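You operate a simulated robot arm through the tools that you are given. There is no shell and no other tool. Be economical: measure what you need, move in short steps, check, and stop when the job is done.

You are at the controls of a simulated two-armed robot. One attempt, no reset.

JOB
Put the 25 MICRON filter cartridge in the steel cupboard.
Fine: on the shelf with the glove box; slide the glove box back first to make room; shut both cupboard doors.

Only the result counts: the job must be done as asked and must still hold three seconds after the hand-in. Knocking over, shifting, dropping, spilling or breaking anything else fails it.

ROBOT AND FRAMES
Two 7-joint arms with two-finger parallel grippers on one trunk, on a base that drives. Base frame: it is fixed to the floor where the robot stands at the start and does not move with it; the origin is under the middle of the robot, x ahead of it, y to its left, z up. Units: m, rad, N and s.
The left shoulder is at the start at [0.05, 0.168, 1.247], the right one opposite. With the tool pointing down near the work surface each hand reaches from about 0.1 to 0.62 m from the robot's upright axis, wherever it stands, measured 20 degrees to its own side. Places, roughly: second steel cupboard shelf [0.9, 0.2, 0.9]; left steel cupboard door [0.5, 0.6, 0.9]; right steel cupboard door [0.5, -0.2, 0.9]; filter cartridge [-1.25, 1.25, 0.75]. Payload 1.57 kg a hand.
The tool frame of a hand sits at the grasp point between the pads (the TCP): z along the fingers, y along the line on which they close. The tips reach 0.03 m beyond it. Largest opening 0.08 m; finger width 0.017, thickness 0.012; the body of the gripper, 0.04 by 0.082 m, starts 0.08 m behind the TCP.
Orientation is that of the tool frame in the base frame, as a unit quaternion [x, y, z, w]. With the fingers straight down and closing along the base's y, the tool's x points along the base's -x, its y along +y and its z along -z.

CONTROLS
- The arms move only by the tool arm_command. It takes "left_moves", "right_moves" or both (then of equal length, played together; a hand with none holds still); each is a list that holds one entry, the list of rows, each a list of 7 numbers: the gripper command, from -1 (fully open) to 1 (shut), values between in proportion, then the shift along the base's x, y, z in units of 20 mm (1.0 is 20 mm), then the turn, a rotation vector about the base's x, y, z in units of 5 degrees (1.0 is 5 degrees). In form: [[[fingers, tx, ty, tz, wx, wy, wz], ...]]. A call has 1 to 10 rows; each row shifts and turns the commanded pose from where the row before left it. A call with a number of a shift or a turn outside -1 to 1 is refused whole. Rows are played at 5 a second. More than 0.05 m and 0.15 rad between two rows, or a gripper value outside its range, and nothing of the call is played. A pose out of reach is approached as far as the arm can. The call stops where the force on the tool passes 40 N (or 10 N more than at its start, if that is more) or the arm is blocked; 0.2 s more then pass. The fingers move at their own pace (about 0.045 m/s each) and stop on an object; they squeeze with about 38 N. The grip force told is the motor's: it shows also when the fingers shut on nothing. Time passes only in rows, and 0.2 s behind the last, so rows that do not move let the fingers close. It gives the time, the measured TCP pose, the force on the tool (base axes), the opening and the grip force at its end, in the units of the frame above (readings bear some noise), and new pictures: "views" is both (left out), scene, wrist or none (wrist: the cameras of the hands that moved).
- Cameras (640 x 400 px; columns grow to the right, rows downward): "scene" is now at [0.1266, 0.0174, 1.4539]; the picture's right is [0.30, -0.95, 0.00], its down [-0.55, -0.17, -0.81] and it looks along [0.78, 0.24, -0.58] (base axes); focal length 214 px, centre (320, 200). "left" rides on the left gripper at [0.072, 0.007, -0.122] in its tool frame; the picture's right is [-0.09, 1.00, 0.00], its down [-0.84, -0.08, -0.54] and it looks along [-0.54, -0.05, 0.84] (tool axes); focal length 238 px, centre (320, 200). "right" rides on the right gripper at [0.072, -0.007, -0.122] in its tool frame; the picture's right is [0.09, 1.00, 0.00], its down [-0.84, 0.08, -0.54] and it looks along [-0.54, 0.05, 0.84] (tool axes); focal length 238 px, centre (320, 200). There is no depth. A picture from a camera that has moved, and an enlarged one, comes with that camera's place and axes in the base frame and with its lens. The place of the scene camera against the robot may be out by one fixed shift of up to 0.012 m in any direction.
- raise_lower(by): slides the trunk up (or, below 0, down) by that many m; the arms and the scene camera ride with it, the base frame stays. It gives what a move gives, with no picture.
- base_move(legs): drives the robot by 1 to 6 legs, each [ahead, left, turn to the left] in m, m and rad, along the robot's own axes; the way and the turn of a leg run together, so that a leg with both is an arc; at most 1.5 m and 3.142 rad a leg. The arms and the cameras ride along, it lands a little off, and it stops where it bumps. It gives what a move gives, and a new picture of the scene camera.
- head_to(pan, tilt): turns the head with the scene camera to pan (to the left, within 1.396 rad either way) and tilt (down, from -0.506 to 1.204), counted from straight ahead of the robot. It gives what a move gives, and a new picture of the scene camera.
- inspect(camera, box): a new picture of the part [left, top, right, bottom] of that camera's present view, enlarged. The clock stands still meanwhile.
- job_done(): hands the job in; it is judged then, once.

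Work in short steps. Places have to be worked out from the pictures, the camera data and where the tool is seen: move nearer, look again, correct. Check each grasp and each placing, and mend what went wrong. You have 120 turns and 260 pictures in all, those below and enlarged ones among them. Open the grippers and draw the arms clear of the work before you hand the job in, unless the task says otherwise; then end with one line.

The tools are called after "Call:" as name(argument=value, ...) on one line, values as JSON. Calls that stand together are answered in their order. arm_command: Moves the arms, as the interface text tells. Its arguments: {"type":"object","properties":{"left_moves":{"type":"array"},"right_moves":{"type":"array"},"views":{"type":"string","enum":["both","scene","wrist","none"]}},"required":[]} The other tools are called the same way: raise_lower (by) slides the trunk up or down; base_move (legs) drives the base; head_to (pan, tilt) turns the head that bears the scene camera; inspect (camera, box) takes an enlarged picture of a part of a camera's view; job_done () hands the job in.

At the start:

```text
clock: 0.0
left_position: [0.4493, 0.3816, 1.2656]
left_tcp_rot: [-0.001, 1.0, -0.001, 0.0]
left_wrist_force: [-0.5, -0.2, -0.4]
left_opening: 0.0803
left_grasp_force: 0.2
right_position: [0.5519, -0.1384, 1.0004]
right_tcp_rot: [0.001, 1.0, 0.0, 0.0]
right_wrist_force: [-0.3, 0.2, -0.3]
right_opening: 0.0799
right_grasp_force: 0.1
trunk travel left (down, up): [-0.416, 0.027]
robot x, y, heading: [-0.0003, -0.0009, 0.001]
head pan, tilt: [0.304, 0.62]
```

scene: 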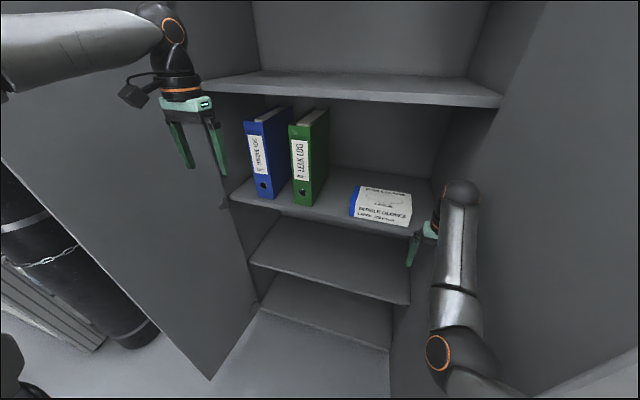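
right: 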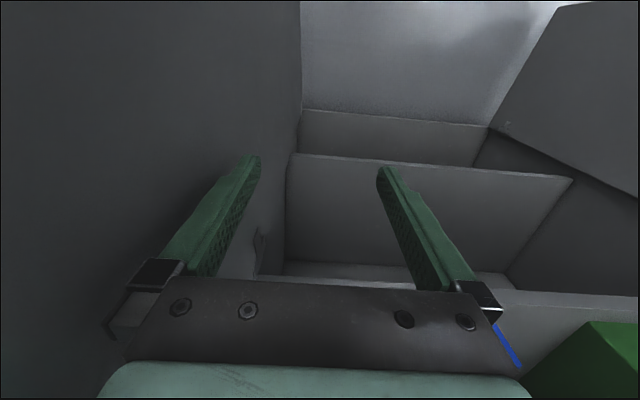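
left: 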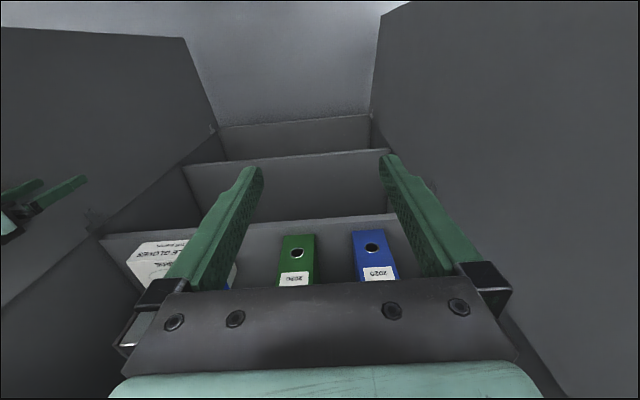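

The cupboard is open ahead, with the glove box on the binder shelf. I enlarge the picture to measure the box and shelf.

Call:
inspect(camera="scene", box=[220, 80, 520, 268])

Call:
head_to(pan=1.39, tilt=0.5)

```text
2.13 times, centred on (370, 174) of scene
camera zoom: at [0.1266, 0.0174, 1.4539], right [0.3, -0.95, 0.0], down [-0.55, -0.17, -0.81], along [0.78, 0.24, -0.58], focal length 456 px, centre (214, 255)
```

zoom: 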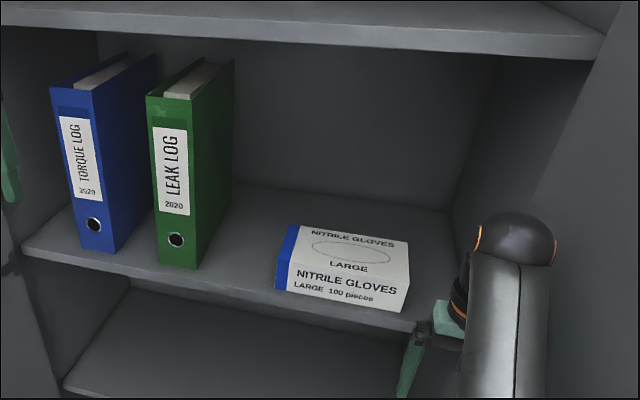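

```text
clock: 1.3
left_position: [0.4482, 0.3823, 1.2646]
left_tcp_rot: [0.0, 1.0, 0.0, 0.001]
left_wrist_force: [0.6, 0.1, 0.3]
left_opening: 0.0797
left_grasp_force: 0.1
right_position: [0.5501, -0.1368, 1.0001]
right_tcp_rot: [0.0, 1.0, -0.001, 0.0]
right_wrist_force: [0.3, 0.8, -0.4]
right_opening: 0.0801
right_grasp_force: 0.0
trunk travel left (down, up): [-0.416, 0.027]
robot x, y, heading: [0.0018, 0.0001, 0.004]
head pan, tilt: [1.389, 0.499]
camera scene: at [0.0593, 0.0807, 1.4648], right [0.98, -0.18, 0.0], down [-0.09, -0.47, -0.88], along [0.16, 0.86, -0.48], focal length 214 px, centre (320, 200)
```

scene: 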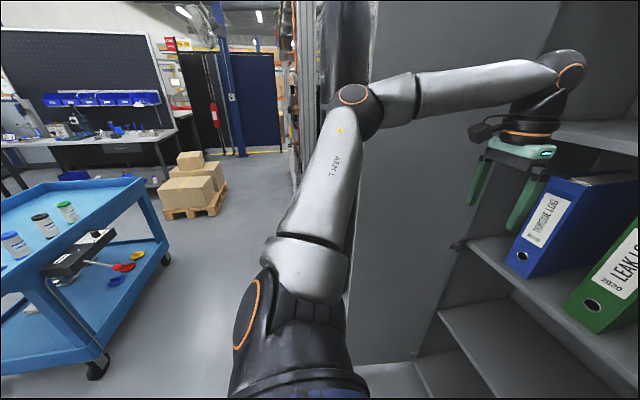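

I turn the head back to face the shelf for measurement, aimed at the glove box.

Call:
head_to(pan=0.0, tilt=0.6)

Call:
inspect(camera="scene", box=[200, 80, 480, 255])

Call:
inspect(camera="left", box=[60, 100, 420, 325])

```text
clock: 2.9
left_position: [0.4496, 0.3819, 1.2656]
left_tcp_rot: [-0.001, 1.0, 0.0, 0.001]
left_wrist_force: [-0.8, 0.0, 0.5]
left_opening: 0.0802
left_grasp_force: 0.1
right_position: [0.5513, -0.1377, 1.0004]
right_tcp_rot: [0.001, 1.0, 0.0, 0.0]
right_wrist_force: [0.2, 0.7, -0.5]
right_opening: 0.08
right_grasp_force: 0.1
trunk travel left (down, up): [-0.416, 0.027]
robot x, y, heading: [0.0012, 0.0, -0.006]
head pan, tilt: [0.0, 0.6]
camera scene: at [0.1312, -0.0088, 1.4557], right [0.0, -1.0, 0.0], down [-0.56, 0.0, -0.83], along [0.83, 0.0, -0.56], focal length 214 px, centre (320, 200)
```

scene: 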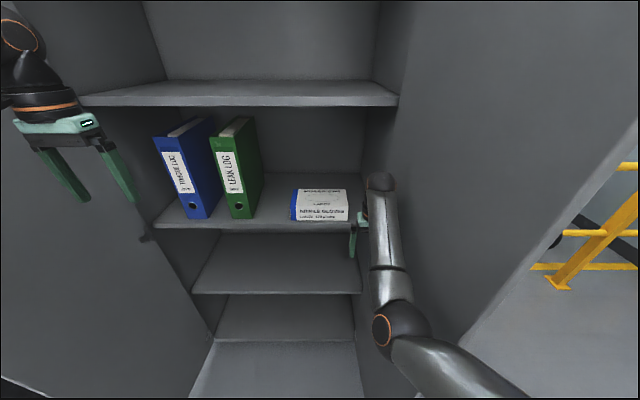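

```text
2.29 times, centred on (340, 168) of scene
camera zoom: at [0.1312, -0.0088, 1.4557], right [0.0, -1.0, 0.0], down [-0.56, 0.0, -0.83], along [0.83, 0.0, -0.56], focal length 490 px, centre (274, 274)
```

zoom: 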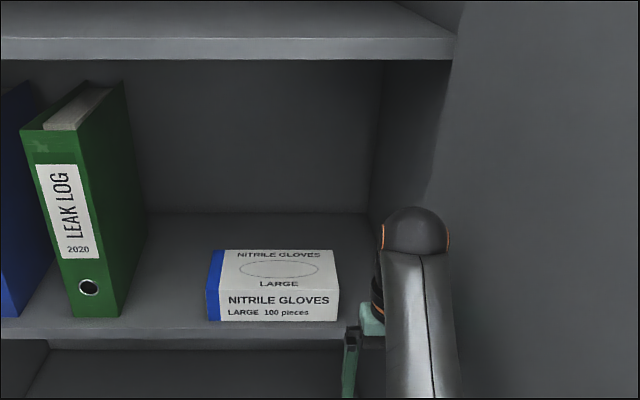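

```text
1.78 times, centred on (240, 212) of left
camera zoom: at [0.3782, 0.3879, 1.3869], right [0.09, 1.0, 0.0], down [0.84, -0.08, 0.54], along [0.54, -0.05, -0.84], focal length 424 px, centre (462, 178)
```

zoom: 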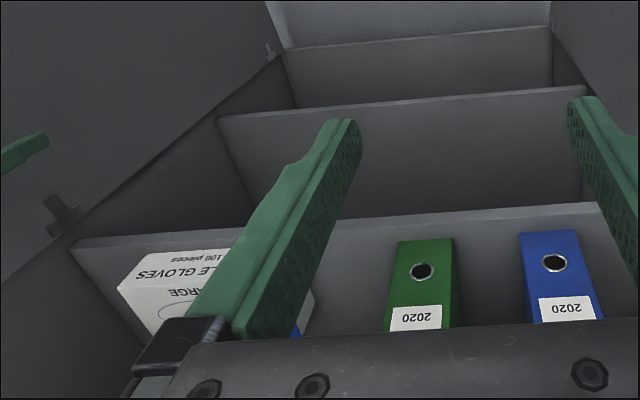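

Estimates: shelf top z≈0.97, front edge x≈0.70, back x≈1.09; glove box is about 0.21 wide, 0.12 deep and 0.06 high, with front x≈0.72 and centre y≈-0.006. I tilt the right hand 45° forward and centre it in front of the box.

Call:
arm_command(right_moves=[[[-1, 0, 0.73, 0.28, 0, -1, 0], [-1, 0, 0.73, 0.28, 0, -1, 0], [-1, 0, 0.73, 0.28, 0, -1, 0], [-1, 0, 0.73, 0.28, 0, -1, 0], [-1, 0, 0.73, 0.28, 0, -1, 0], [-1, 0, 0.73, 0.28, 0, -1, 0], [-1, 0, 0.73, 0.28, 0, -1, 0], [-1, 0, 0.73, 0.28, 0, -1, 0], [-1, 0, 0.73, 0.28, 0, -1, 0]]])

```text
clock: 4.5
left_position: [0.4495, 0.3818, 1.2648]
left_tcp_rot: [0.001, 1.0, 0.0, 0.001]
left_wrist_force: [0.4, 0.0, -0.2]
left_opening: 0.0802
left_grasp_force: 0.2
right_position: [0.583, -0.0565, 1.1144]
right_tcp_rot: [0.013, 0.93, -0.012, 0.367]
right_wrist_force: [0.8, 1.0, 0.4]
right_opening: 0.08
right_grasp_force: 0.1
trunk travel left (down, up): [-0.416, 0.027]
robot x, y, heading: [-0.0034, -0.0002, 0.003]
head pan, tilt: [0.0, 0.6]
stopped in row 8 (right hand): the arm was blocked; the commanded pose is now the measured one
camera scene: at [0.1312, -0.0088, 1.4557], right [0.0, -1.0, 0.0], down [-0.56, 0.0, -0.83], along [0.83, 0.0, -0.56], focal length 214 px, centre (320, 200)
camera right: at [0.4482, -0.0584, 1.1542], right [-0.03, 1.0, -0.08], down [0.24, 0.08, 0.97], along [0.97, 0.01, -0.25], focal length 238 px, centre (320, 200)
```

scene: 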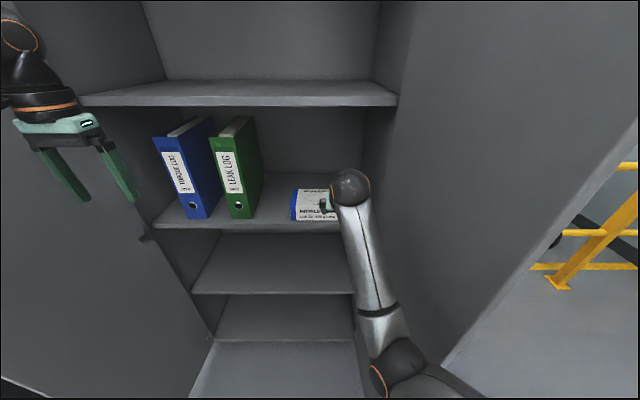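
right: 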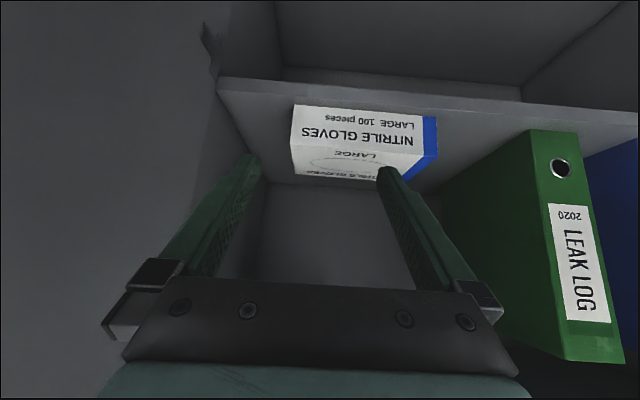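

The hand reached 43° tilt, good enough. The right wrist view agrees: shelf z≈0.965, box front x≈0.71, y from -0.10 to 0.09. I line up in front of it.

Call:
arm_command(right_moves=[[[-1, 0.6, 0.52, -0.9, 0, 0, 0], [-1, 0.6, 0.52, -0.9, 0, 0, 0], [-1, 0.6, 0.52, -0.9, 0, 0, 0], [-1, 0.6, 0.52, -0.9, 0, 0, 0], [-1, 0.6, 0.52, -0.9, 0, 0, 0]]])

```text
clock: 5.7
left_position: [0.4504, 0.3819, 1.2659]
left_tcp_rot: [-0.001, 1.0, -0.001, 0.0]
left_wrist_force: [0.2, -0.1, -1.0]
left_opening: 0.08
left_grasp_force: 0.0
right_position: [0.6458, -0.0138, 1.0186]
right_tcp_rot: [0.015, 0.931, -0.019, 0.365]
right_wrist_force: [0.1, -0.2, -0.6]
right_opening: 0.08
right_grasp_force: 0.0
trunk travel left (down, up): [-0.416, 0.027]
robot x, y, heading: [0.0026, -0.0002, 0.001]
head pan, tilt: [0.0, 0.6]
camera scene: at [0.1314, -0.0086, 1.4557], right [0.0, -1.0, 0.0], down [-0.57, 0.0, -0.82], along [0.82, 0.0, -0.57], focal length 214 px, centre (320, 200)
camera right: at [0.5102, -0.0131, 1.0597], right [-0.03, 1.0, -0.09], down [0.25, 0.09, 0.96], along [0.97, 0.0, -0.25], focal length 238 px, centre (320, 200)
```

scene: 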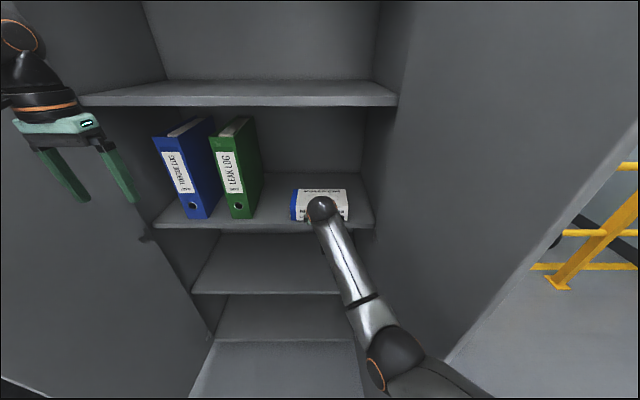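
right: 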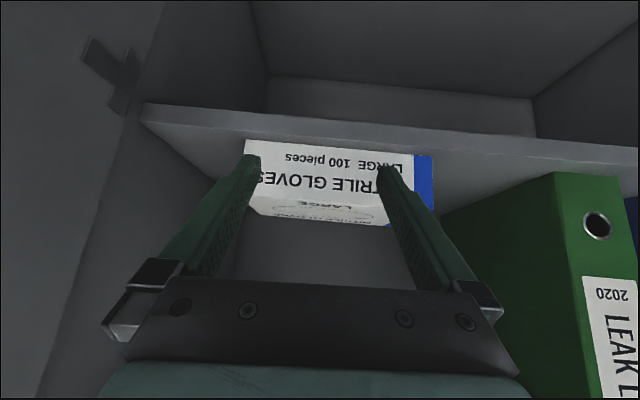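

Box centre sits about 0.02 to the left of the hand. I shift left and then push slowly forward.

Call:
arm_command(right_moves=[[[-1, 0.2, 0.5, 0, 0, 0, 0], [-1, 0.4, 0.5, 0, 0, 0, 0], [-1, 0.5, 0, 0, 0, 0, 0], [-1, 0.5, 0, 0, 0, 0, 0], [-1, 0.5, 0, 0, 0, 0, 0], [-1, 0.5, 0, 0, 0, 0, 0], [-1, 0.5, 0, 0, 0, 0, 0], [-1, 0.5, 0, 0, 0, 0, 0]]])

```text
clock: 7.5
left_position: [0.4497, 0.3804, 1.2644]
left_tcp_rot: [-0.001, 1.0, 0.001, 0.001]
left_wrist_force: [-0.3, -0.5, -0.1]
left_opening: 0.0798
left_grasp_force: 0.0
right_position: [0.7098, 0.0118, 1.0219]
right_tcp_rot: [0.013, 0.93, -0.01, 0.366]
right_wrist_force: [0.6, -0.9, 0.2]
right_opening: 0.0801
right_grasp_force: 0.0
right hand out of reach, approached as far as the arm can: row 8
trunk travel left (down, up): [-0.416, 0.027]
robot x, y, heading: [0.0011, -0.0032, 0.003]
head pan, tilt: [0.0, 0.6]
camera scene: at [0.1312, -0.0089, 1.4557], right [0.0, -1.0, 0.0], down [-0.56, 0.0, -0.83], along [0.83, 0.0, -0.56], focal length 214 px, centre (320, 200)
camera right: at [0.5747, 0.0096, 1.062], right [-0.04, 1.0, -0.07], down [0.24, 0.08, 0.97], along [0.97, 0.02, -0.25], focal length 238 px, centre (320, 200)
```

scene: 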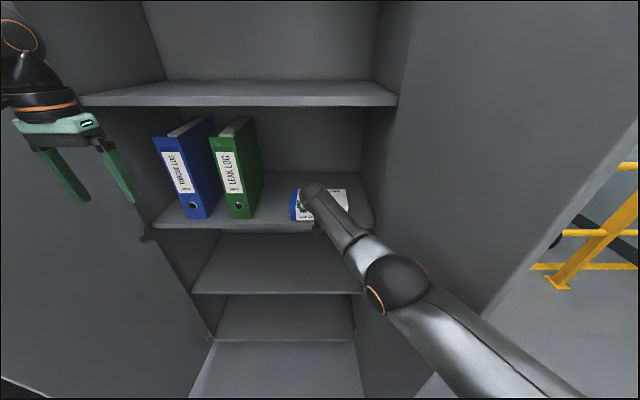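
right: 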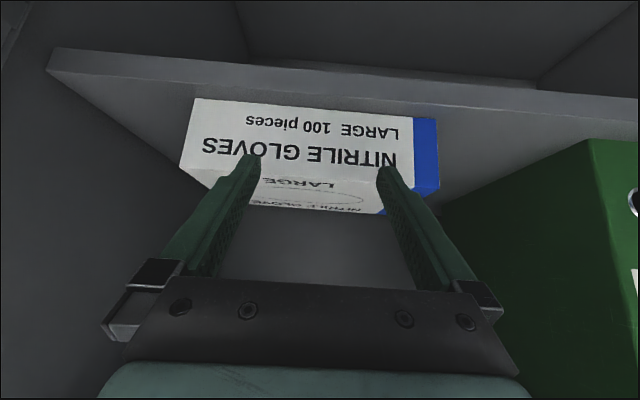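

The arm is at full stretch with the tips just reaching the box, so the base must come closer. First I draw the left hand in, back the right hand off slightly, and check clearances.

Call:
arm_command(left_moves=[[[-1, -1, -0.6, 0, 0, 0, 0], [-1, -1, -0.6, 0, 0, 0, 0], [-1, -1, -0.6, 0, 0, 0, 0], [-1, -1, -0.6, 0, 0, 0, 0], [-1, -1, -0.6, 0, 0, 0, 0], [-1, -1, -0.6, 0, 0, 0, 0], [-1, -1, -0.6, 0, 0, 0, 0]]], right_moves=[[[-1, -1, 0, 0, 0, 0, 0], [-1, -1, 0, 0, 0, 0, 0], [-1, -1, 0, 0, 0, 0, 0], [-1, 0, 0, 0, 0, 0, 0], [-1, 0, 0, 0, 0, 0, 0], [-1, 0, 0, 0, 0, 0, 0], [-1, 0, 0, 0, 0, 0, 0]]], views="none")

Call:
head_to(pan=0.5, tilt=0.75)

Call:
head_to(pan=-0.6, tilt=0.9)

```text
clock: 9.1
left_position: [0.3098, 0.297, 1.2667]
left_tcp_rot: [-0.001, 1.0, 0.0, 0.0]
left_wrist_force: [-1.6, -0.4, 0.1]
left_opening: 0.0802
left_grasp_force: 0.1
right_position: [0.6512, 0.0112, 1.0223]
right_tcp_rot: [0.011, 0.93, -0.009, 0.367]
right_wrist_force: [-0.1, -0.2, 0.3]
right_opening: 0.0799
right_grasp_force: 0.1
trunk travel left (down, up): [-0.416, 0.027]
robot x, y, heading: [-0.0038, 0.0018, -0.0]
head pan, tilt: [0.0, 0.6]
```

```text
clock: 10.0
left_position: [0.31, 0.2981, 1.2664]
left_tcp_rot: [-0.001, 1.0, 0.0, 0.0]
left_wrist_force: [1.0, 0.4, 0.7]
left_opening: 0.0801
left_grasp_force: 0.1
right_position: [0.6508, 0.0108, 1.0211]
right_tcp_rot: [0.012, 0.93, -0.01, 0.367]
right_wrist_force: [0.1, -0.5, 0.0]
right_opening: 0.0801
right_grasp_force: 0.1
trunk travel left (down, up): [-0.416, 0.027]
robot x, y, heading: [-0.0013, 0.0023, 0.003]
head pan, tilt: [0.499, 0.75]
camera scene: at [0.1156, 0.0308, 1.4428], right [0.48, -0.88, 0.0], down [-0.6, -0.33, -0.73], along [0.64, 0.35, -0.68], focal length 214 px, centre (320, 200)
```

scene: 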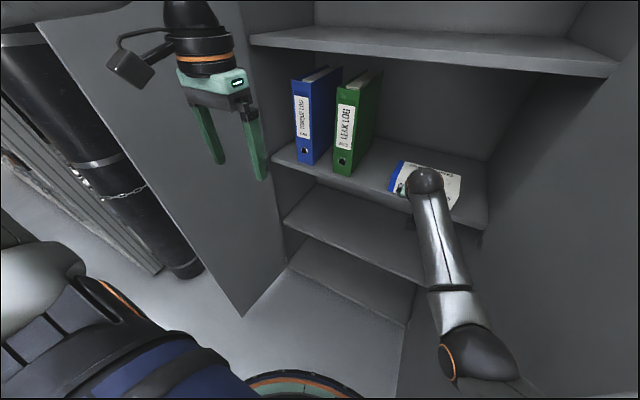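

```text
clock: 11.3
left_position: [0.3106, 0.2984, 1.2655]
left_tcp_rot: [-0.001, 1.0, 0.0, 0.0]
left_wrist_force: [-1.1, 0.1, 0.1]
left_opening: 0.0801
left_grasp_force: 0.0
right_position: [0.6507, 0.0114, 1.0227]
right_tcp_rot: [0.012, 0.93, -0.01, 0.367]
right_wrist_force: [0.1, 0.0, -0.3]
right_opening: 0.0798
right_grasp_force: 0.0
trunk travel left (down, up): [-0.416, 0.027]
robot x, y, heading: [0.0021, 0.0053, -0.005]
head pan, tilt: [-0.6, 0.901]
camera scene: at [0.1051, -0.0514, 1.4309], right [-0.56, -0.83, 0.0], down [-0.65, 0.44, -0.62], along [0.51, -0.35, -0.78], focal length 214 px, centre (320, 200)
```

scene: 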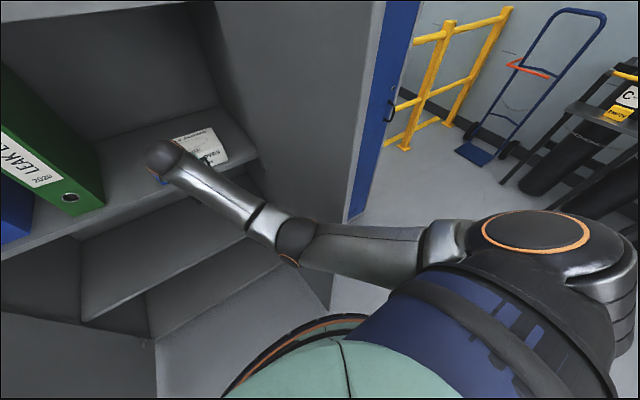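

The base is round (r≈0.27). The doors' free edges are near (0.29,-0.26) and (0.29,0.66), so I must centre more before going in. I strafe left 0.12 with the hands clear of the shelf.

Call:
base_move(legs=[[0, 0.13, 0]])

Call:
arm_command(right_moves=[[[-1, 0, -1, 0, 0, 0, 0], [-1, 0, -1, 0, 0, 0, 0], [-1, 0, -1, 0, 0, 0, 0], [-1, 0, -1, 0, 0, 0, 0], [-1, 0, -1, 0, 0, 0, 0], [-1, 0, -1, 0, 0, 0, 0], [-1, 0, -0.5, 0, 0, 0, 0]]], views="wrist")

Call:
head_to(pan=1.0, tilt=0.6)

```text
clock: 12.6
left_position: [0.3093, 0.4277, 1.2666]
left_tcp_rot: [0.0, 1.0, 0.0, 0.0]
left_wrist_force: [-0.5, 0.5, -0.3]
left_opening: 0.08
left_grasp_force: 0.1
right_position: [0.6505, 0.1402, 1.0224]
right_tcp_rot: [0.012, 0.93, -0.011, 0.367]
right_wrist_force: [1.0, -0.1, 0.2]
right_opening: 0.0799
right_grasp_force: 0.2
trunk travel left (down, up): [-0.416, 0.027]
robot x, y, heading: [-0.0001, 0.131, 0.004]
head pan, tilt: [-0.6, 0.901]
camera scene: at [0.1051, 0.0785, 1.4309], right [-0.56, -0.83, 0.0], down [-0.65, 0.44, -0.62], along [0.51, -0.35, -0.78], focal length 214 px, centre (320, 200)
```

scene: 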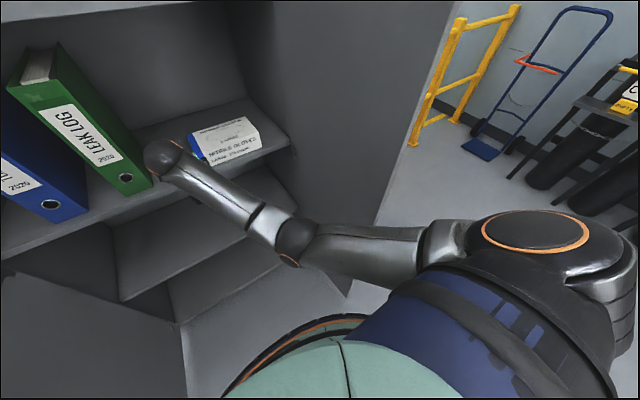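

```text
clock: 14.2
left_position: [0.3104, 0.4263, 1.2669]
left_tcp_rot: [0.0, 1.0, -0.001, 0.0]
left_wrist_force: [0.9, -0.5, -0.9]
left_opening: 0.08
left_grasp_force: 0.0
right_position: [0.6498, 0.0089, 1.0225]
right_tcp_rot: [0.013, 0.93, -0.01, 0.367]
right_wrist_force: [0.2, 0.0, -0.3]
right_opening: 0.08
right_grasp_force: 0.0
trunk travel left (down, up): [-0.416, 0.027]
robot x, y, heading: [-0.0018, 0.1274, -0.0]
head pan, tilt: [-0.6, 0.901]
camera right: at [0.5139, 0.0072, 1.062], right [-0.04, 1.0, -0.07], down [0.24, 0.08, 0.97], along [0.97, 0.02, -0.25], focal length 238 px, centre (320, 200)
```

right: 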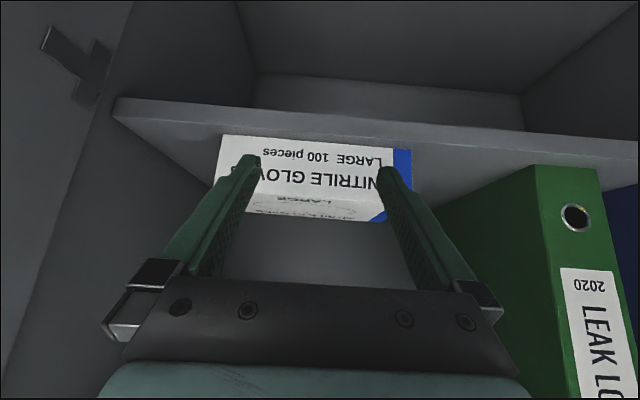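

```text
clock: 15.9
left_position: [0.3097, 0.4272, 1.2665]
left_tcp_rot: [-0.001, 1.0, 0.0, 0.0]
left_wrist_force: [0.8, -0.5, 0.7]
left_opening: 0.0802
left_grasp_force: 0.0
right_position: [0.65, 0.0078, 1.023]
right_tcp_rot: [0.013, 0.93, -0.011, 0.367]
right_wrist_force: [0.8, 0.0, -0.7]
right_opening: 0.0801
right_grasp_force: 0.0
trunk travel left (down, up): [-0.416, 0.027]
robot x, y, heading: [0.002, 0.1285, -0.001]
head pan, tilt: [1.0, 0.6]
camera scene: at [0.0906, 0.1944, 1.4557], right [0.84, -0.54, 0.0], down [-0.31, -0.48, -0.83], along [0.45, 0.69, -0.57], focal length 214 px, centre (320, 200)
```

scene: 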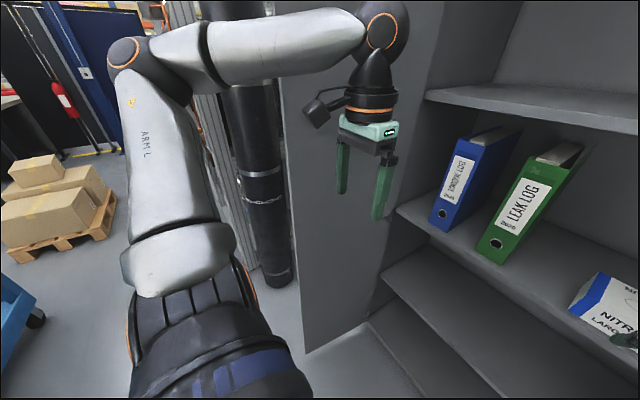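

Left elbow stays clear of the left door. The fingers are centred on the box, so I drive forward 0.17, which pushes the box about 0.13 back.

Call:
head_to(pan=-0.1, tilt=0.7)

Call:
base_move(legs=[[0.16, 0, 0]])

Call:
inspect(camera="right", box=[0, 0, 640, 400])

```text
clock: 17.2
left_position: [0.31, 0.4259, 1.2655]
left_tcp_rot: [-0.001, 1.0, 0.0, 0.0]
left_wrist_force: [0.4, 1.0, -0.6]
left_opening: 0.0801
left_grasp_force: 0.0
right_position: [0.6498, 0.0092, 1.0217]
right_tcp_rot: [0.013, 0.93, -0.012, 0.368]
right_wrist_force: [0.1, 0.4, -0.1]
right_opening: 0.0799
right_grasp_force: 0.1
trunk travel left (down, up): [-0.416, 0.027]
robot x, y, heading: [0.0003, 0.1278, -0.001]
head pan, tilt: [-0.099, 0.7]
camera scene: at [0.1273, 0.1117, 1.4471], right [-0.1, -1.0, 0.0], down [-0.64, 0.06, -0.77], along [0.76, -0.08, -0.64], focal length 214 px, centre (320, 200)
```

scene: 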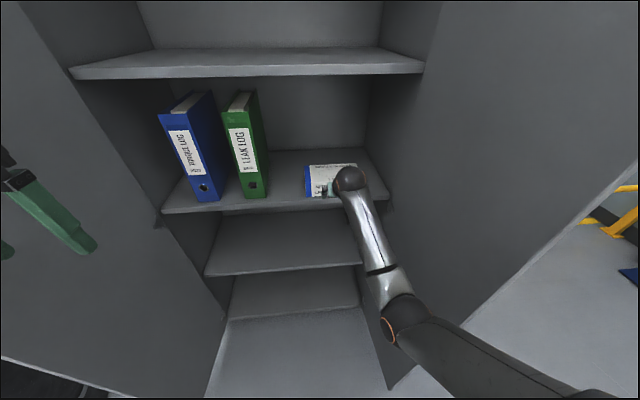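

```text
clock: 18.6
left_position: [0.4698, 0.4268, 1.2664]
left_tcp_rot: [0.0, 1.0, 0.0, 0.0]
left_wrist_force: [0.9, 0.2, 0.2]
left_opening: 0.0801
left_grasp_force: 0.2
right_position: [0.809, 0.0091, 1.0208]
right_tcp_rot: [0.013, 0.93, -0.01, 0.366]
right_wrist_force: [-0.3, -0.1, -0.4]
right_opening: 0.0801
right_grasp_force: 0.1
trunk travel left (down, up): [-0.416, 0.027]
robot x, y, heading: [0.1603, 0.1305, -0.006]
head pan, tilt: [-0.099, 0.7]
camera scene: at [0.2875, 0.1117, 1.4469], right [-0.1, -0.99, 0.0], down [-0.64, 0.06, -0.76], along [0.76, -0.08, -0.64], focal length 214 px, centre (320, 200)
```

scene: 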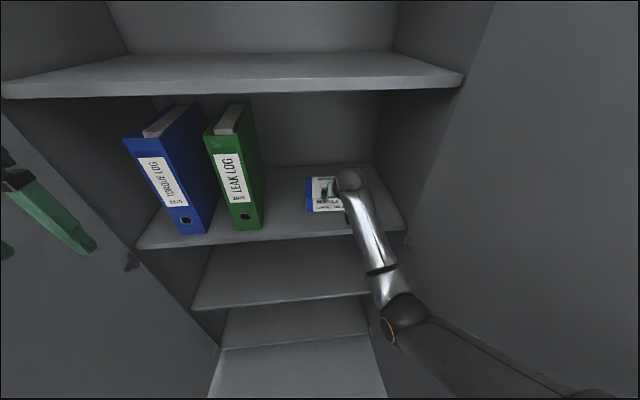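

```text
1.00 times, centred on (320, 200) of right
camera zoom: at [0.6738, 0.008, 1.0616], right [-0.04, 1.0, -0.07], down [0.25, 0.08, 0.97], along [0.97, 0.02, -0.25], focal length 238 px, centre (320, 200)
```

zoom: 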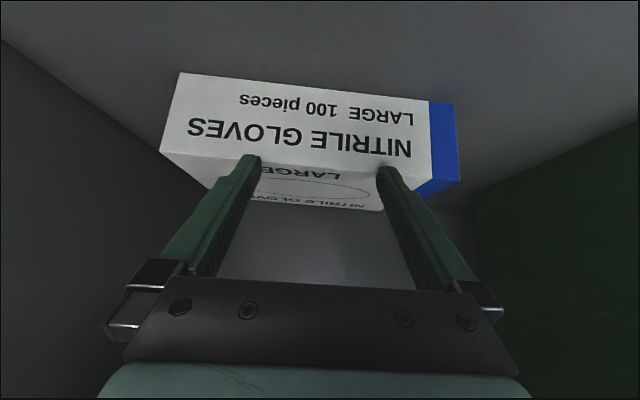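

The box slid back cleanly to x≈0.83. I push another 0.09 with the arm.

Call:
arm_command(right_moves=[[[-1, 0.5, 0, 0, 0, 0, 0], [-1, 0.5, 0, 0, 0, 0, 0], [-1, 0.5, 0, 0, 0, 0, 0], [-1, 0.5, 0, 0, 0, 0, 0], [-1, 0.5, 0, 0, 0, 0, 0], [-1, 0.5, 0, 0, 0, 0, 0], [-1, 0.5, 0, 0, 0, 0, 0], [-1, 0.5, 0, 0, 0, 0, 0], [-1, 0.5, 0, 0, 0, 0, 0]]])

```text
clock: 20.6
left_position: [0.4677, 0.4262, 1.2672]
left_tcp_rot: [-0.002, 1.0, 0.0, 0.001]
left_wrist_force: [1.0, -1.4, -0.9]
left_opening: 0.0801
left_grasp_force: 0.0
right_position: [0.899, 0.0079, 1.0218]
right_tcp_rot: [0.013, 0.93, -0.01, 0.367]
right_wrist_force: [-1.1, 0.3, 3.4]
right_opening: 0.0797
right_grasp_force: 0.0
trunk travel left (down, up): [-0.416, 0.027]
robot x, y, heading: [0.1605, 0.1258, 0.001]
head pan, tilt: [-0.099, 0.7]
camera scene: at [0.2862, 0.1117, 1.4472], right [-0.1, -0.99, 0.0], down [-0.64, 0.06, -0.77], along [0.76, -0.08, -0.64], focal length 214 px, centre (320, 200)
camera right: at [0.7632, 0.0078, 1.0626], right [-0.04, 1.0, -0.07], down [0.24, 0.08, 0.97], along [0.97, 0.02, -0.25], focal length 238 px, centre (320, 200)
```

scene: 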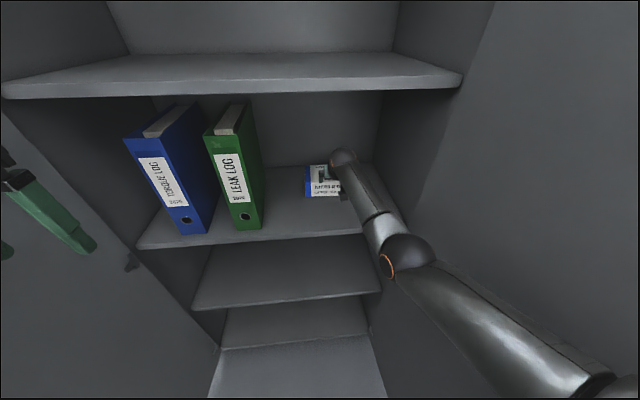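
right: 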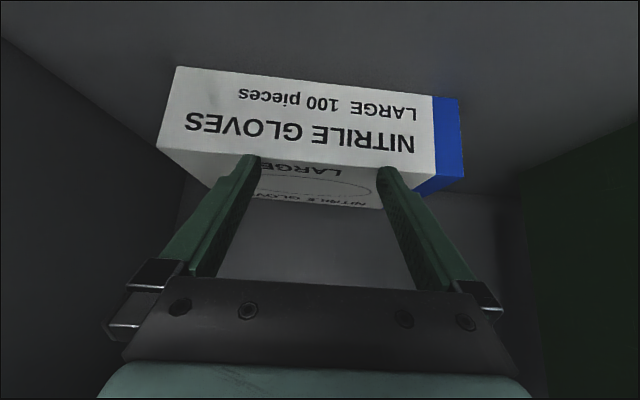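

The box front is now at x≈0.92, leaving about 0.2 m in front. I back straight out with the hand at the same height.

Call:
base_move(legs=[[-0.5, 0, 0]])

Call:
inspect(camera="scene", box=[160, 50, 480, 250])

Call:
arm_command(right_moves=[[[-1, -1, -0.5, 0.6, 0, 1, 0], [-1, -1, -0.5, 0.6, 0, 1, 0], [-1, -1, -0.5, 0.6, 0, 1, 0], [-1, -1, -0.5, 0.6, 0, 1, 0], [-1, -1, -0.5, 0.6, 0, 1, 0], [-1, -1, -0.5, 0.6, 0, 1, 0], [-1, -1, -0.5, 0.6, 0, 1, 0], [-1, -1, -0.5, 0.6, 0, 1, 0], [-1, -1, -0.5, 0.6, 0, 1, 0], [-1, -1, -0.5, 0.6, 0, 0, 0]]], views="none")

Call:
head_to(pan=1.39, tilt=0.5)

```text
clock: 23.6
left_position: [-0.0372, 0.4286, 1.2672]
left_tcp_rot: [-0.003, 1.0, 0.0, 0.0]
left_wrist_force: [-0.5, 0.2, -0.2]
left_opening: 0.08
left_grasp_force: 0.0
right_position: [0.3947, 0.0106, 1.0226]
right_tcp_rot: [0.01, 0.93, -0.009, 0.367]
right_wrist_force: [0.9, -0.8, 0.7]
right_opening: 0.0798
right_grasp_force: 0.1
trunk travel left (down, up): [-0.416, 0.027]
robot x, y, heading: [-0.3427, 0.1281, 0.006]
head pan, tilt: [-0.099, 0.7]
camera scene: at [-0.2189, 0.1111, 1.4471], right [-0.09, -1.0, 0.0], down [-0.64, 0.06, -0.77], along [0.76, -0.07, -0.64], focal length 214 px, centre (320, 200)
```

scene: 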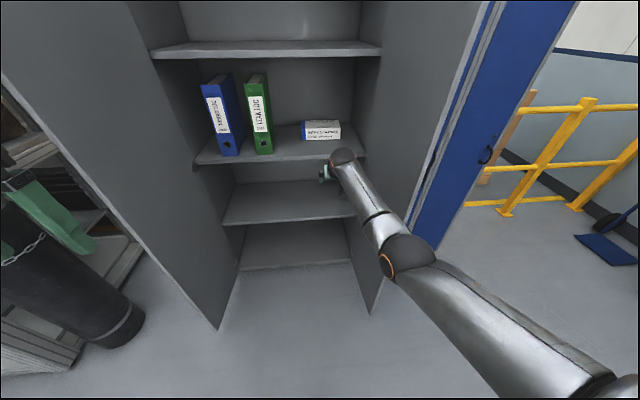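

```text
2.00 times, centred on (320, 150) of scene
camera zoom: at [-0.2189, 0.1111, 1.4471], right [-0.09, -1.0, 0.0], down [-0.64, 0.06, -0.77], along [0.76, -0.07, -0.64], focal length 429 px, centre (320, 300)
```

zoom: 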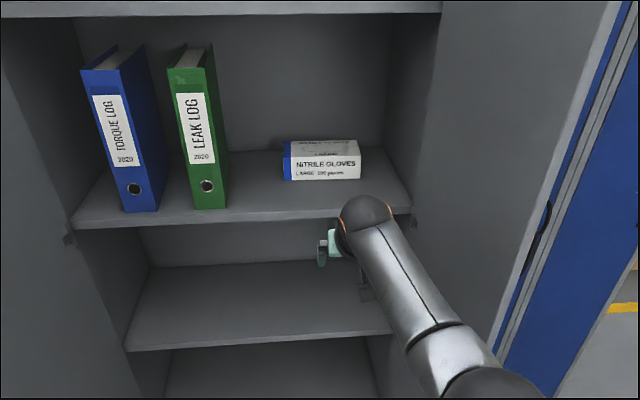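

```text
clock: 25.8
left_position: [-0.0381, 0.4254, 1.2663]
left_tcp_rot: [-0.003, 1.0, -0.001, 0.001]
left_wrist_force: [-0.1, 0.5, 0.5]
left_opening: 0.08
left_grasp_force: 0.0
right_position: [0.2206, -0.0992, 1.1424]
right_tcp_rot: [0.007, 1.0, -0.012, -0.019]
right_wrist_force: [0.1, -0.4, -0.1]
right_opening: 0.0798
right_grasp_force: 0.1
right hand out of reach, approached as far as the arm can: row 9, 10
trunk travel left (down, up): [-0.416, 0.027]
robot x, y, heading: [-0.3424, 0.1249, 0.003]
head pan, tilt: [-0.099, 0.7]
```

```text
clock: 27.4
left_position: [-0.0367, 0.4274, 1.2666]
left_tcp_rot: [-0.003, 1.0, 0.0, 0.0]
left_wrist_force: [0.4, -0.6, 0.7]
left_opening: 0.08
left_grasp_force: 0.1
right_position: [0.2209, -0.0986, 1.1413]
right_tcp_rot: [0.006, 1.0, -0.013, -0.018]
right_wrist_force: [-0.3, 0.5, 0.5]
right_opening: 0.0797
right_grasp_force: 0.1
trunk travel left (down, up): [-0.416, 0.027]
robot x, y, heading: [-0.3418, 0.127, 0.011]
head pan, tilt: [1.389, 0.499]
camera scene: at [-0.2869, 0.2087, 1.4648], right [0.98, -0.18, 0.0], down [-0.08, -0.47, -0.88], along [0.16, 0.86, -0.48], focal length 214 px, centre (320, 200)
```

scene: 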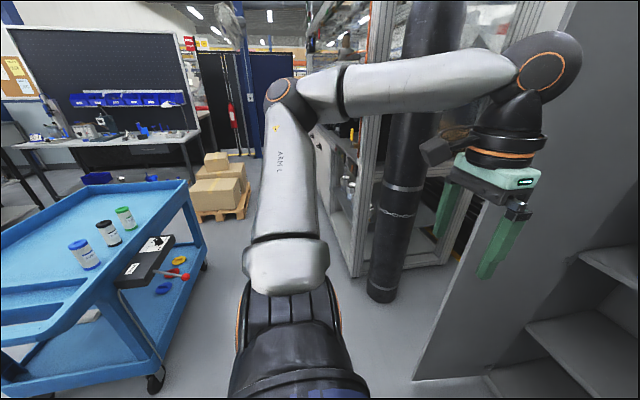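

Box is back with room in front. I zoom on the three cartridges on the trolley to read labels.

Call:
inspect(camera="scene", box=[40, 190, 168, 290])

```text
4.00 times, centred on (104, 240) of scene
camera zoom: at [-0.2869, 0.2087, 1.4648], right [0.98, -0.18, 0.0], down [-0.08, -0.47, -0.88], along [0.16, 0.86, -0.48], focal length 858 px, centre (1184, 40)
```

zoom: 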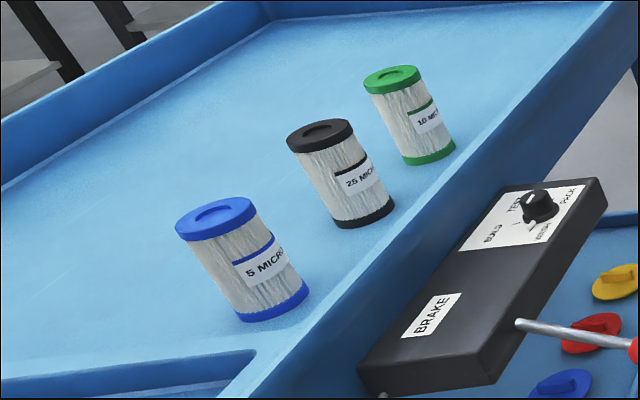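

The black-capped middle one is the 25 MICRON, at about (-1.13, 1.21), roughly 0.115 tall and 0.07 in diameter. A brake lever juts out of the trolley toward x≈-0.79, so I'll stay clear of it. I turn around and move across.

Call:
base_move(legs=[[0, 0, 3.13]])

Call:
head_to(pan=-0.5, tilt=0.5)

```text
clock: 35.1
left_position: [-0.655, -0.1687, 1.2658]
left_tcp_rot: [1.0, 0.001, -0.001, 0.0]
left_wrist_force: [0.6, -0.8, 0.2]
left_opening: 0.0798
left_grasp_force: 0.1
right_position: [-0.912, 0.3571, 1.1411]
right_tcp_rot: [1.0, -0.009, 0.018, -0.012]
right_wrist_force: [0.4, 0.9, -0.8]
right_opening: 0.08
right_grasp_force: 0.1
trunk travel left (down, up): [-0.416, 0.027]
robot x, y, heading: [-0.3493, 0.1269, 3.144]
head pan, tilt: [1.389, 0.499]
camera scene: at [-0.3994, 0.0294, 1.4648], right [-0.98, 0.18, 0.0], down [0.09, 0.47, -0.88], along [-0.16, -0.86, -0.48], focal length 214 px, centre (320, 200)
```

scene: 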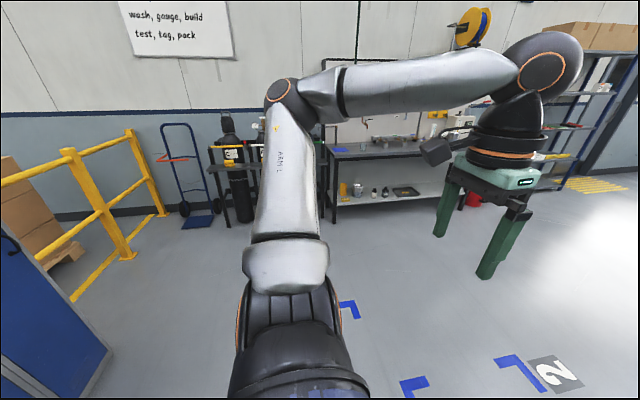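

```text
clock: 37.0
left_position: [-0.655, -0.1697, 1.2662]
left_tcp_rot: [1.0, 0.001, -0.001, -0.001]
left_wrist_force: [-0.4, -0.2, -0.7]
left_opening: 0.0803
left_grasp_force: 0.1
right_position: [-0.912, 0.3577, 1.1422]
right_tcp_rot: [1.0, -0.009, 0.018, -0.013]
right_wrist_force: [0.5, 0.4, 0.0]
right_opening: 0.0799
right_grasp_force: 0.0
trunk travel left (down, up): [-0.416, 0.027]
robot x, y, heading: [-0.3443, 0.1286, 3.139]
head pan, tilt: [-0.499, 0.499]
camera scene: at [-0.4629, 0.1625, 1.4648], right [0.48, 0.88, 0.0], down [0.42, -0.23, -0.88], along [-0.77, 0.42, -0.48], focal length 214 px, centre (320, 200)
```

scene: 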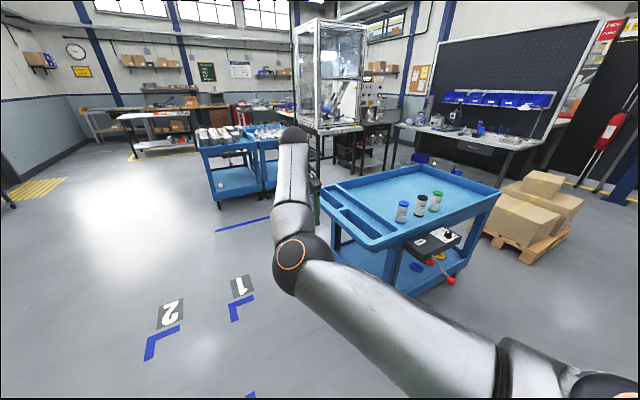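

Clear floor. I strafe over to stand in front of the trolley at a safe distance from the lever.

Call:
base_move(legs=[[0.06, -0.9, 0]])

Call:
head_to(pan=-0.1, tilt=0.75)

Call:
inspect(camera="right", box=[0, 0, 640, 400])

```text
clock: 41.7
left_position: [-0.716, 0.7304, 1.2675]
left_tcp_rot: [1.0, 0.002, 0.0, 0.0]
left_wrist_force: [-0.1, 0.2, -0.8]
left_opening: 0.08
left_grasp_force: 0.0
right_position: [-0.9746, 1.2561, 1.1421]
right_tcp_rot: [1.0, -0.007, 0.019, -0.012]
right_wrist_force: [-0.9, -0.4, 0.2]
right_opening: 0.0801
right_grasp_force: 0.1
trunk travel left (down, up): [-0.416, 0.027]
robot x, y, heading: [-0.407, 1.029, -3.142]
head pan, tilt: [-0.499, 0.499]
camera scene: at [-0.5248, 1.0617, 1.4648], right [0.48, 0.88, 0.0], down [0.42, -0.23, -0.88], along [-0.77, 0.42, -0.48], focal length 214 px, centre (320, 200)
```

scene: 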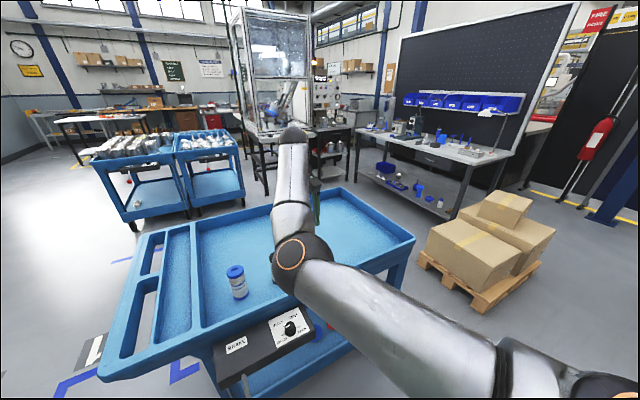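

```text
clock: 42.6
left_position: [-0.7164, 0.7283, 1.2669]
left_tcp_rot: [1.0, 0.002, 0.0, -0.001]
left_wrist_force: [0.2, -0.5, -0.4]
left_opening: 0.0802
left_grasp_force: 0.1
right_position: [-0.9744, 1.2564, 1.1412]
right_tcp_rot: [1.0, -0.006, 0.018, -0.014]
right_wrist_force: [0.6, 0.6, -0.5]
right_opening: 0.0801
right_grasp_force: 0.0
trunk travel left (down, up): [-0.416, 0.027]
robot x, y, heading: [-0.4084, 1.0284, -3.138]
head pan, tilt: [-0.099, 0.75]
camera scene: at [-0.5273, 1.0262, 1.4429], right [0.1, 1.0, 0.0], down [0.68, -0.07, -0.73], along [-0.73, 0.07, -0.68], focal length 214 px, centre (320, 200)
```

scene: 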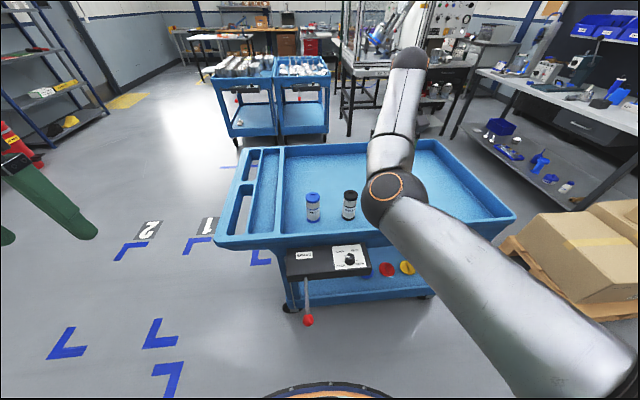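

```text
1.00 times, centred on (320, 200) of right
camera zoom: at [-0.9069, 1.258, 1.266], right [0.08, -1.0, -0.02], down [-0.86, -0.08, 0.51], along [-0.51, -0.02, -0.86], focal length 238 px, centre (320, 200)
```

zoom: 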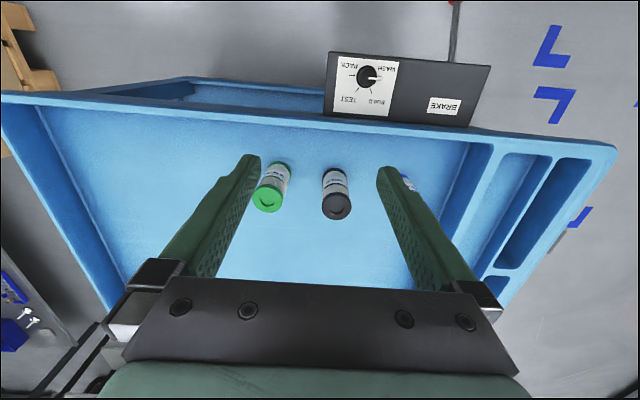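

Stereo puts the cartridge at about (-1.164, 1.21), roughly 0.06 across, with its top at z≈0.865. I come 0.09 closer (still short of the lever), tilt the hand 45° forward and align it in y.

Call:
base_move(legs=[[0.09, 0, 0]])

Call:
arm_command(right_moves=[[[-1, 0, -0.25, 0, 0, 1, 0], [-1, 0, -0.25, 0, 0, 1, 0], [-1, 0, -0.25, 0, 0, 1, 0], [-1, 0, -0.25, 0, 0, 1, 0], [-1, 0, -0.25, 0, 0, 1, 0], [-1, 0, -0.25, 0, 0, 1, 0], [-1, 0, -0.25, 0, 0, 1, 0], [-1, 0, -0.25, 0, 0, 1, 0], [-1, 0, -0.25, 0, 0, 0.6, 0]]])

```text
clock: 43.7
left_position: [-0.8066, 0.7292, 1.2658]
left_tcp_rot: [1.0, 0.002, 0.0, 0.001]
left_wrist_force: [-0.4, 0.0, -0.7]
left_opening: 0.0797
left_grasp_force: 0.0
right_position: [-1.0638, 1.2549, 1.1409]
right_tcp_rot: [1.0, -0.008, 0.019, -0.013]
right_wrist_force: [-0.1, 0.4, 0.9]
right_opening: 0.0799
right_grasp_force: 0.1
trunk travel left (down, up): [-0.416, 0.027]
robot x, y, heading: [-0.4957, 1.0268, -3.141]
head pan, tilt: [-0.099, 0.75]
camera scene: at [-0.6177, 1.026, 1.4427], right [0.1, 1.0, 0.0], down [0.68, -0.07, -0.73], along [-0.73, 0.07, -0.68], focal length 214 px, centre (320, 200)
```

scene: 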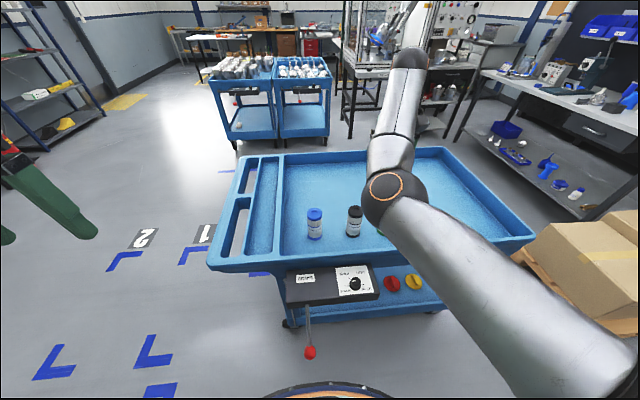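

```text
clock: 45.7
left_position: [-0.8057, 0.7277, 1.2668]
left_tcp_rot: [1.0, 0.002, 0.0, 0.001]
left_wrist_force: [-0.4, -0.3, -1.0]
left_opening: 0.08
left_grasp_force: 0.1
right_position: [-1.0768, 1.219, 1.1433]
right_tcp_rot: [0.936, -0.014, -0.352, -0.013]
right_wrist_force: [0.0, -0.4, -0.1]
right_opening: 0.0798
right_grasp_force: 0.0
right hand out of reach, approached as far as the arm can: row 1, 2
trunk travel left (down, up): [-0.416, 0.027]
robot x, y, heading: [-0.4944, 1.0255, -3.141]
head pan, tilt: [-0.099, 0.75]
camera scene: at [-0.6167, 1.0259, 1.4428], right [0.1, 1.0, 0.0], down [0.68, -0.07, -0.73], along [-0.73, 0.07, -0.68], focal length 214 px, centre (320, 200)
camera right: at [-0.9421, 1.221, 1.1865], right [0.03, -1.0, -0.07], down [-0.28, -0.08, 0.96], along [-0.96, -0.01, -0.28], focal length 238 px, centre (320, 200)
```

scene: 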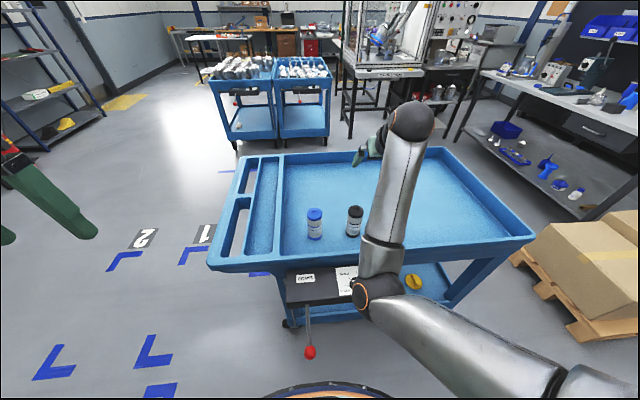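
right: 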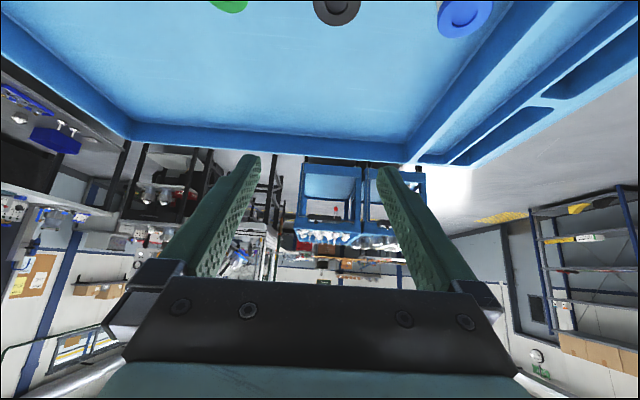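

Now lower the trunk 0.17 so the hand gets down with arm margin, then look from the wrist.

Call:
raise_lower(by=-0.17)

Call:
inspect(camera="right", box=[0, 0, 640, 400])

Call:
inspect(camera="scene", box=[240, 50, 560, 250])

```text
clock: 47.6
left_position: [-0.8052, 0.7277, 1.096]
left_tcp_rot: [1.0, 0.002, -0.001, 0.0]
left_wrist_force: [-0.8, -0.5, -0.1]
left_opening: 0.0804
left_grasp_force: 0.0
right_position: [-1.0767, 1.2177, 0.9698]
right_tcp_rot: [0.937, -0.013, -0.349, -0.013]
right_wrist_force: [0.1, -0.2, -0.2]
right_opening: 0.0799
right_grasp_force: 0.0
trunk travel left (down, up): [-0.246, 0.197]
robot x, y, heading: [-0.4966, 1.0273, -3.139]
head pan, tilt: [-0.099, 0.75]
```

```text
1.00 times, centred on (320, 200) of right
camera zoom: at [-0.9418, 1.221, 1.015], right [0.04, -1.0, -0.08], down [-0.28, -0.08, 0.96], along [-0.96, -0.01, -0.28], focal length 238 px, centre (320, 200)
```

zoom: 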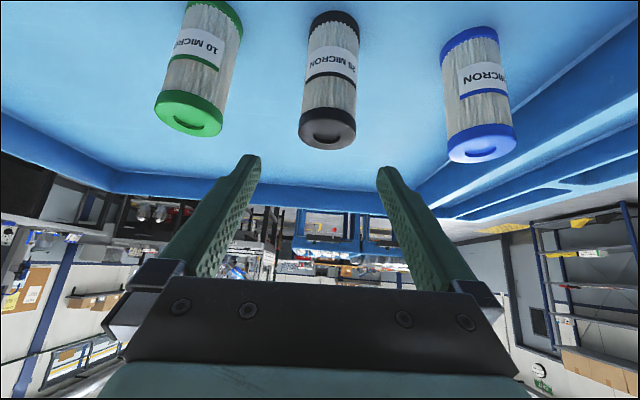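

```text
2.00 times, centred on (400, 150) of scene
camera zoom: at [-0.6167, 1.026, 1.2729], right [0.1, 1.0, 0.0], down [0.68, -0.07, -0.73], along [-0.73, 0.07, -0.68], focal length 429 px, centre (160, 300)
```

zoom: 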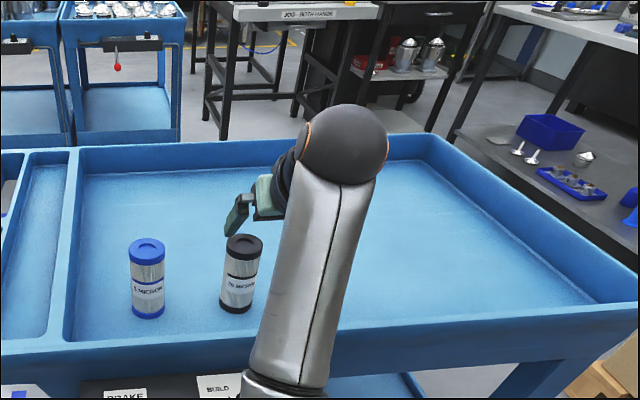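

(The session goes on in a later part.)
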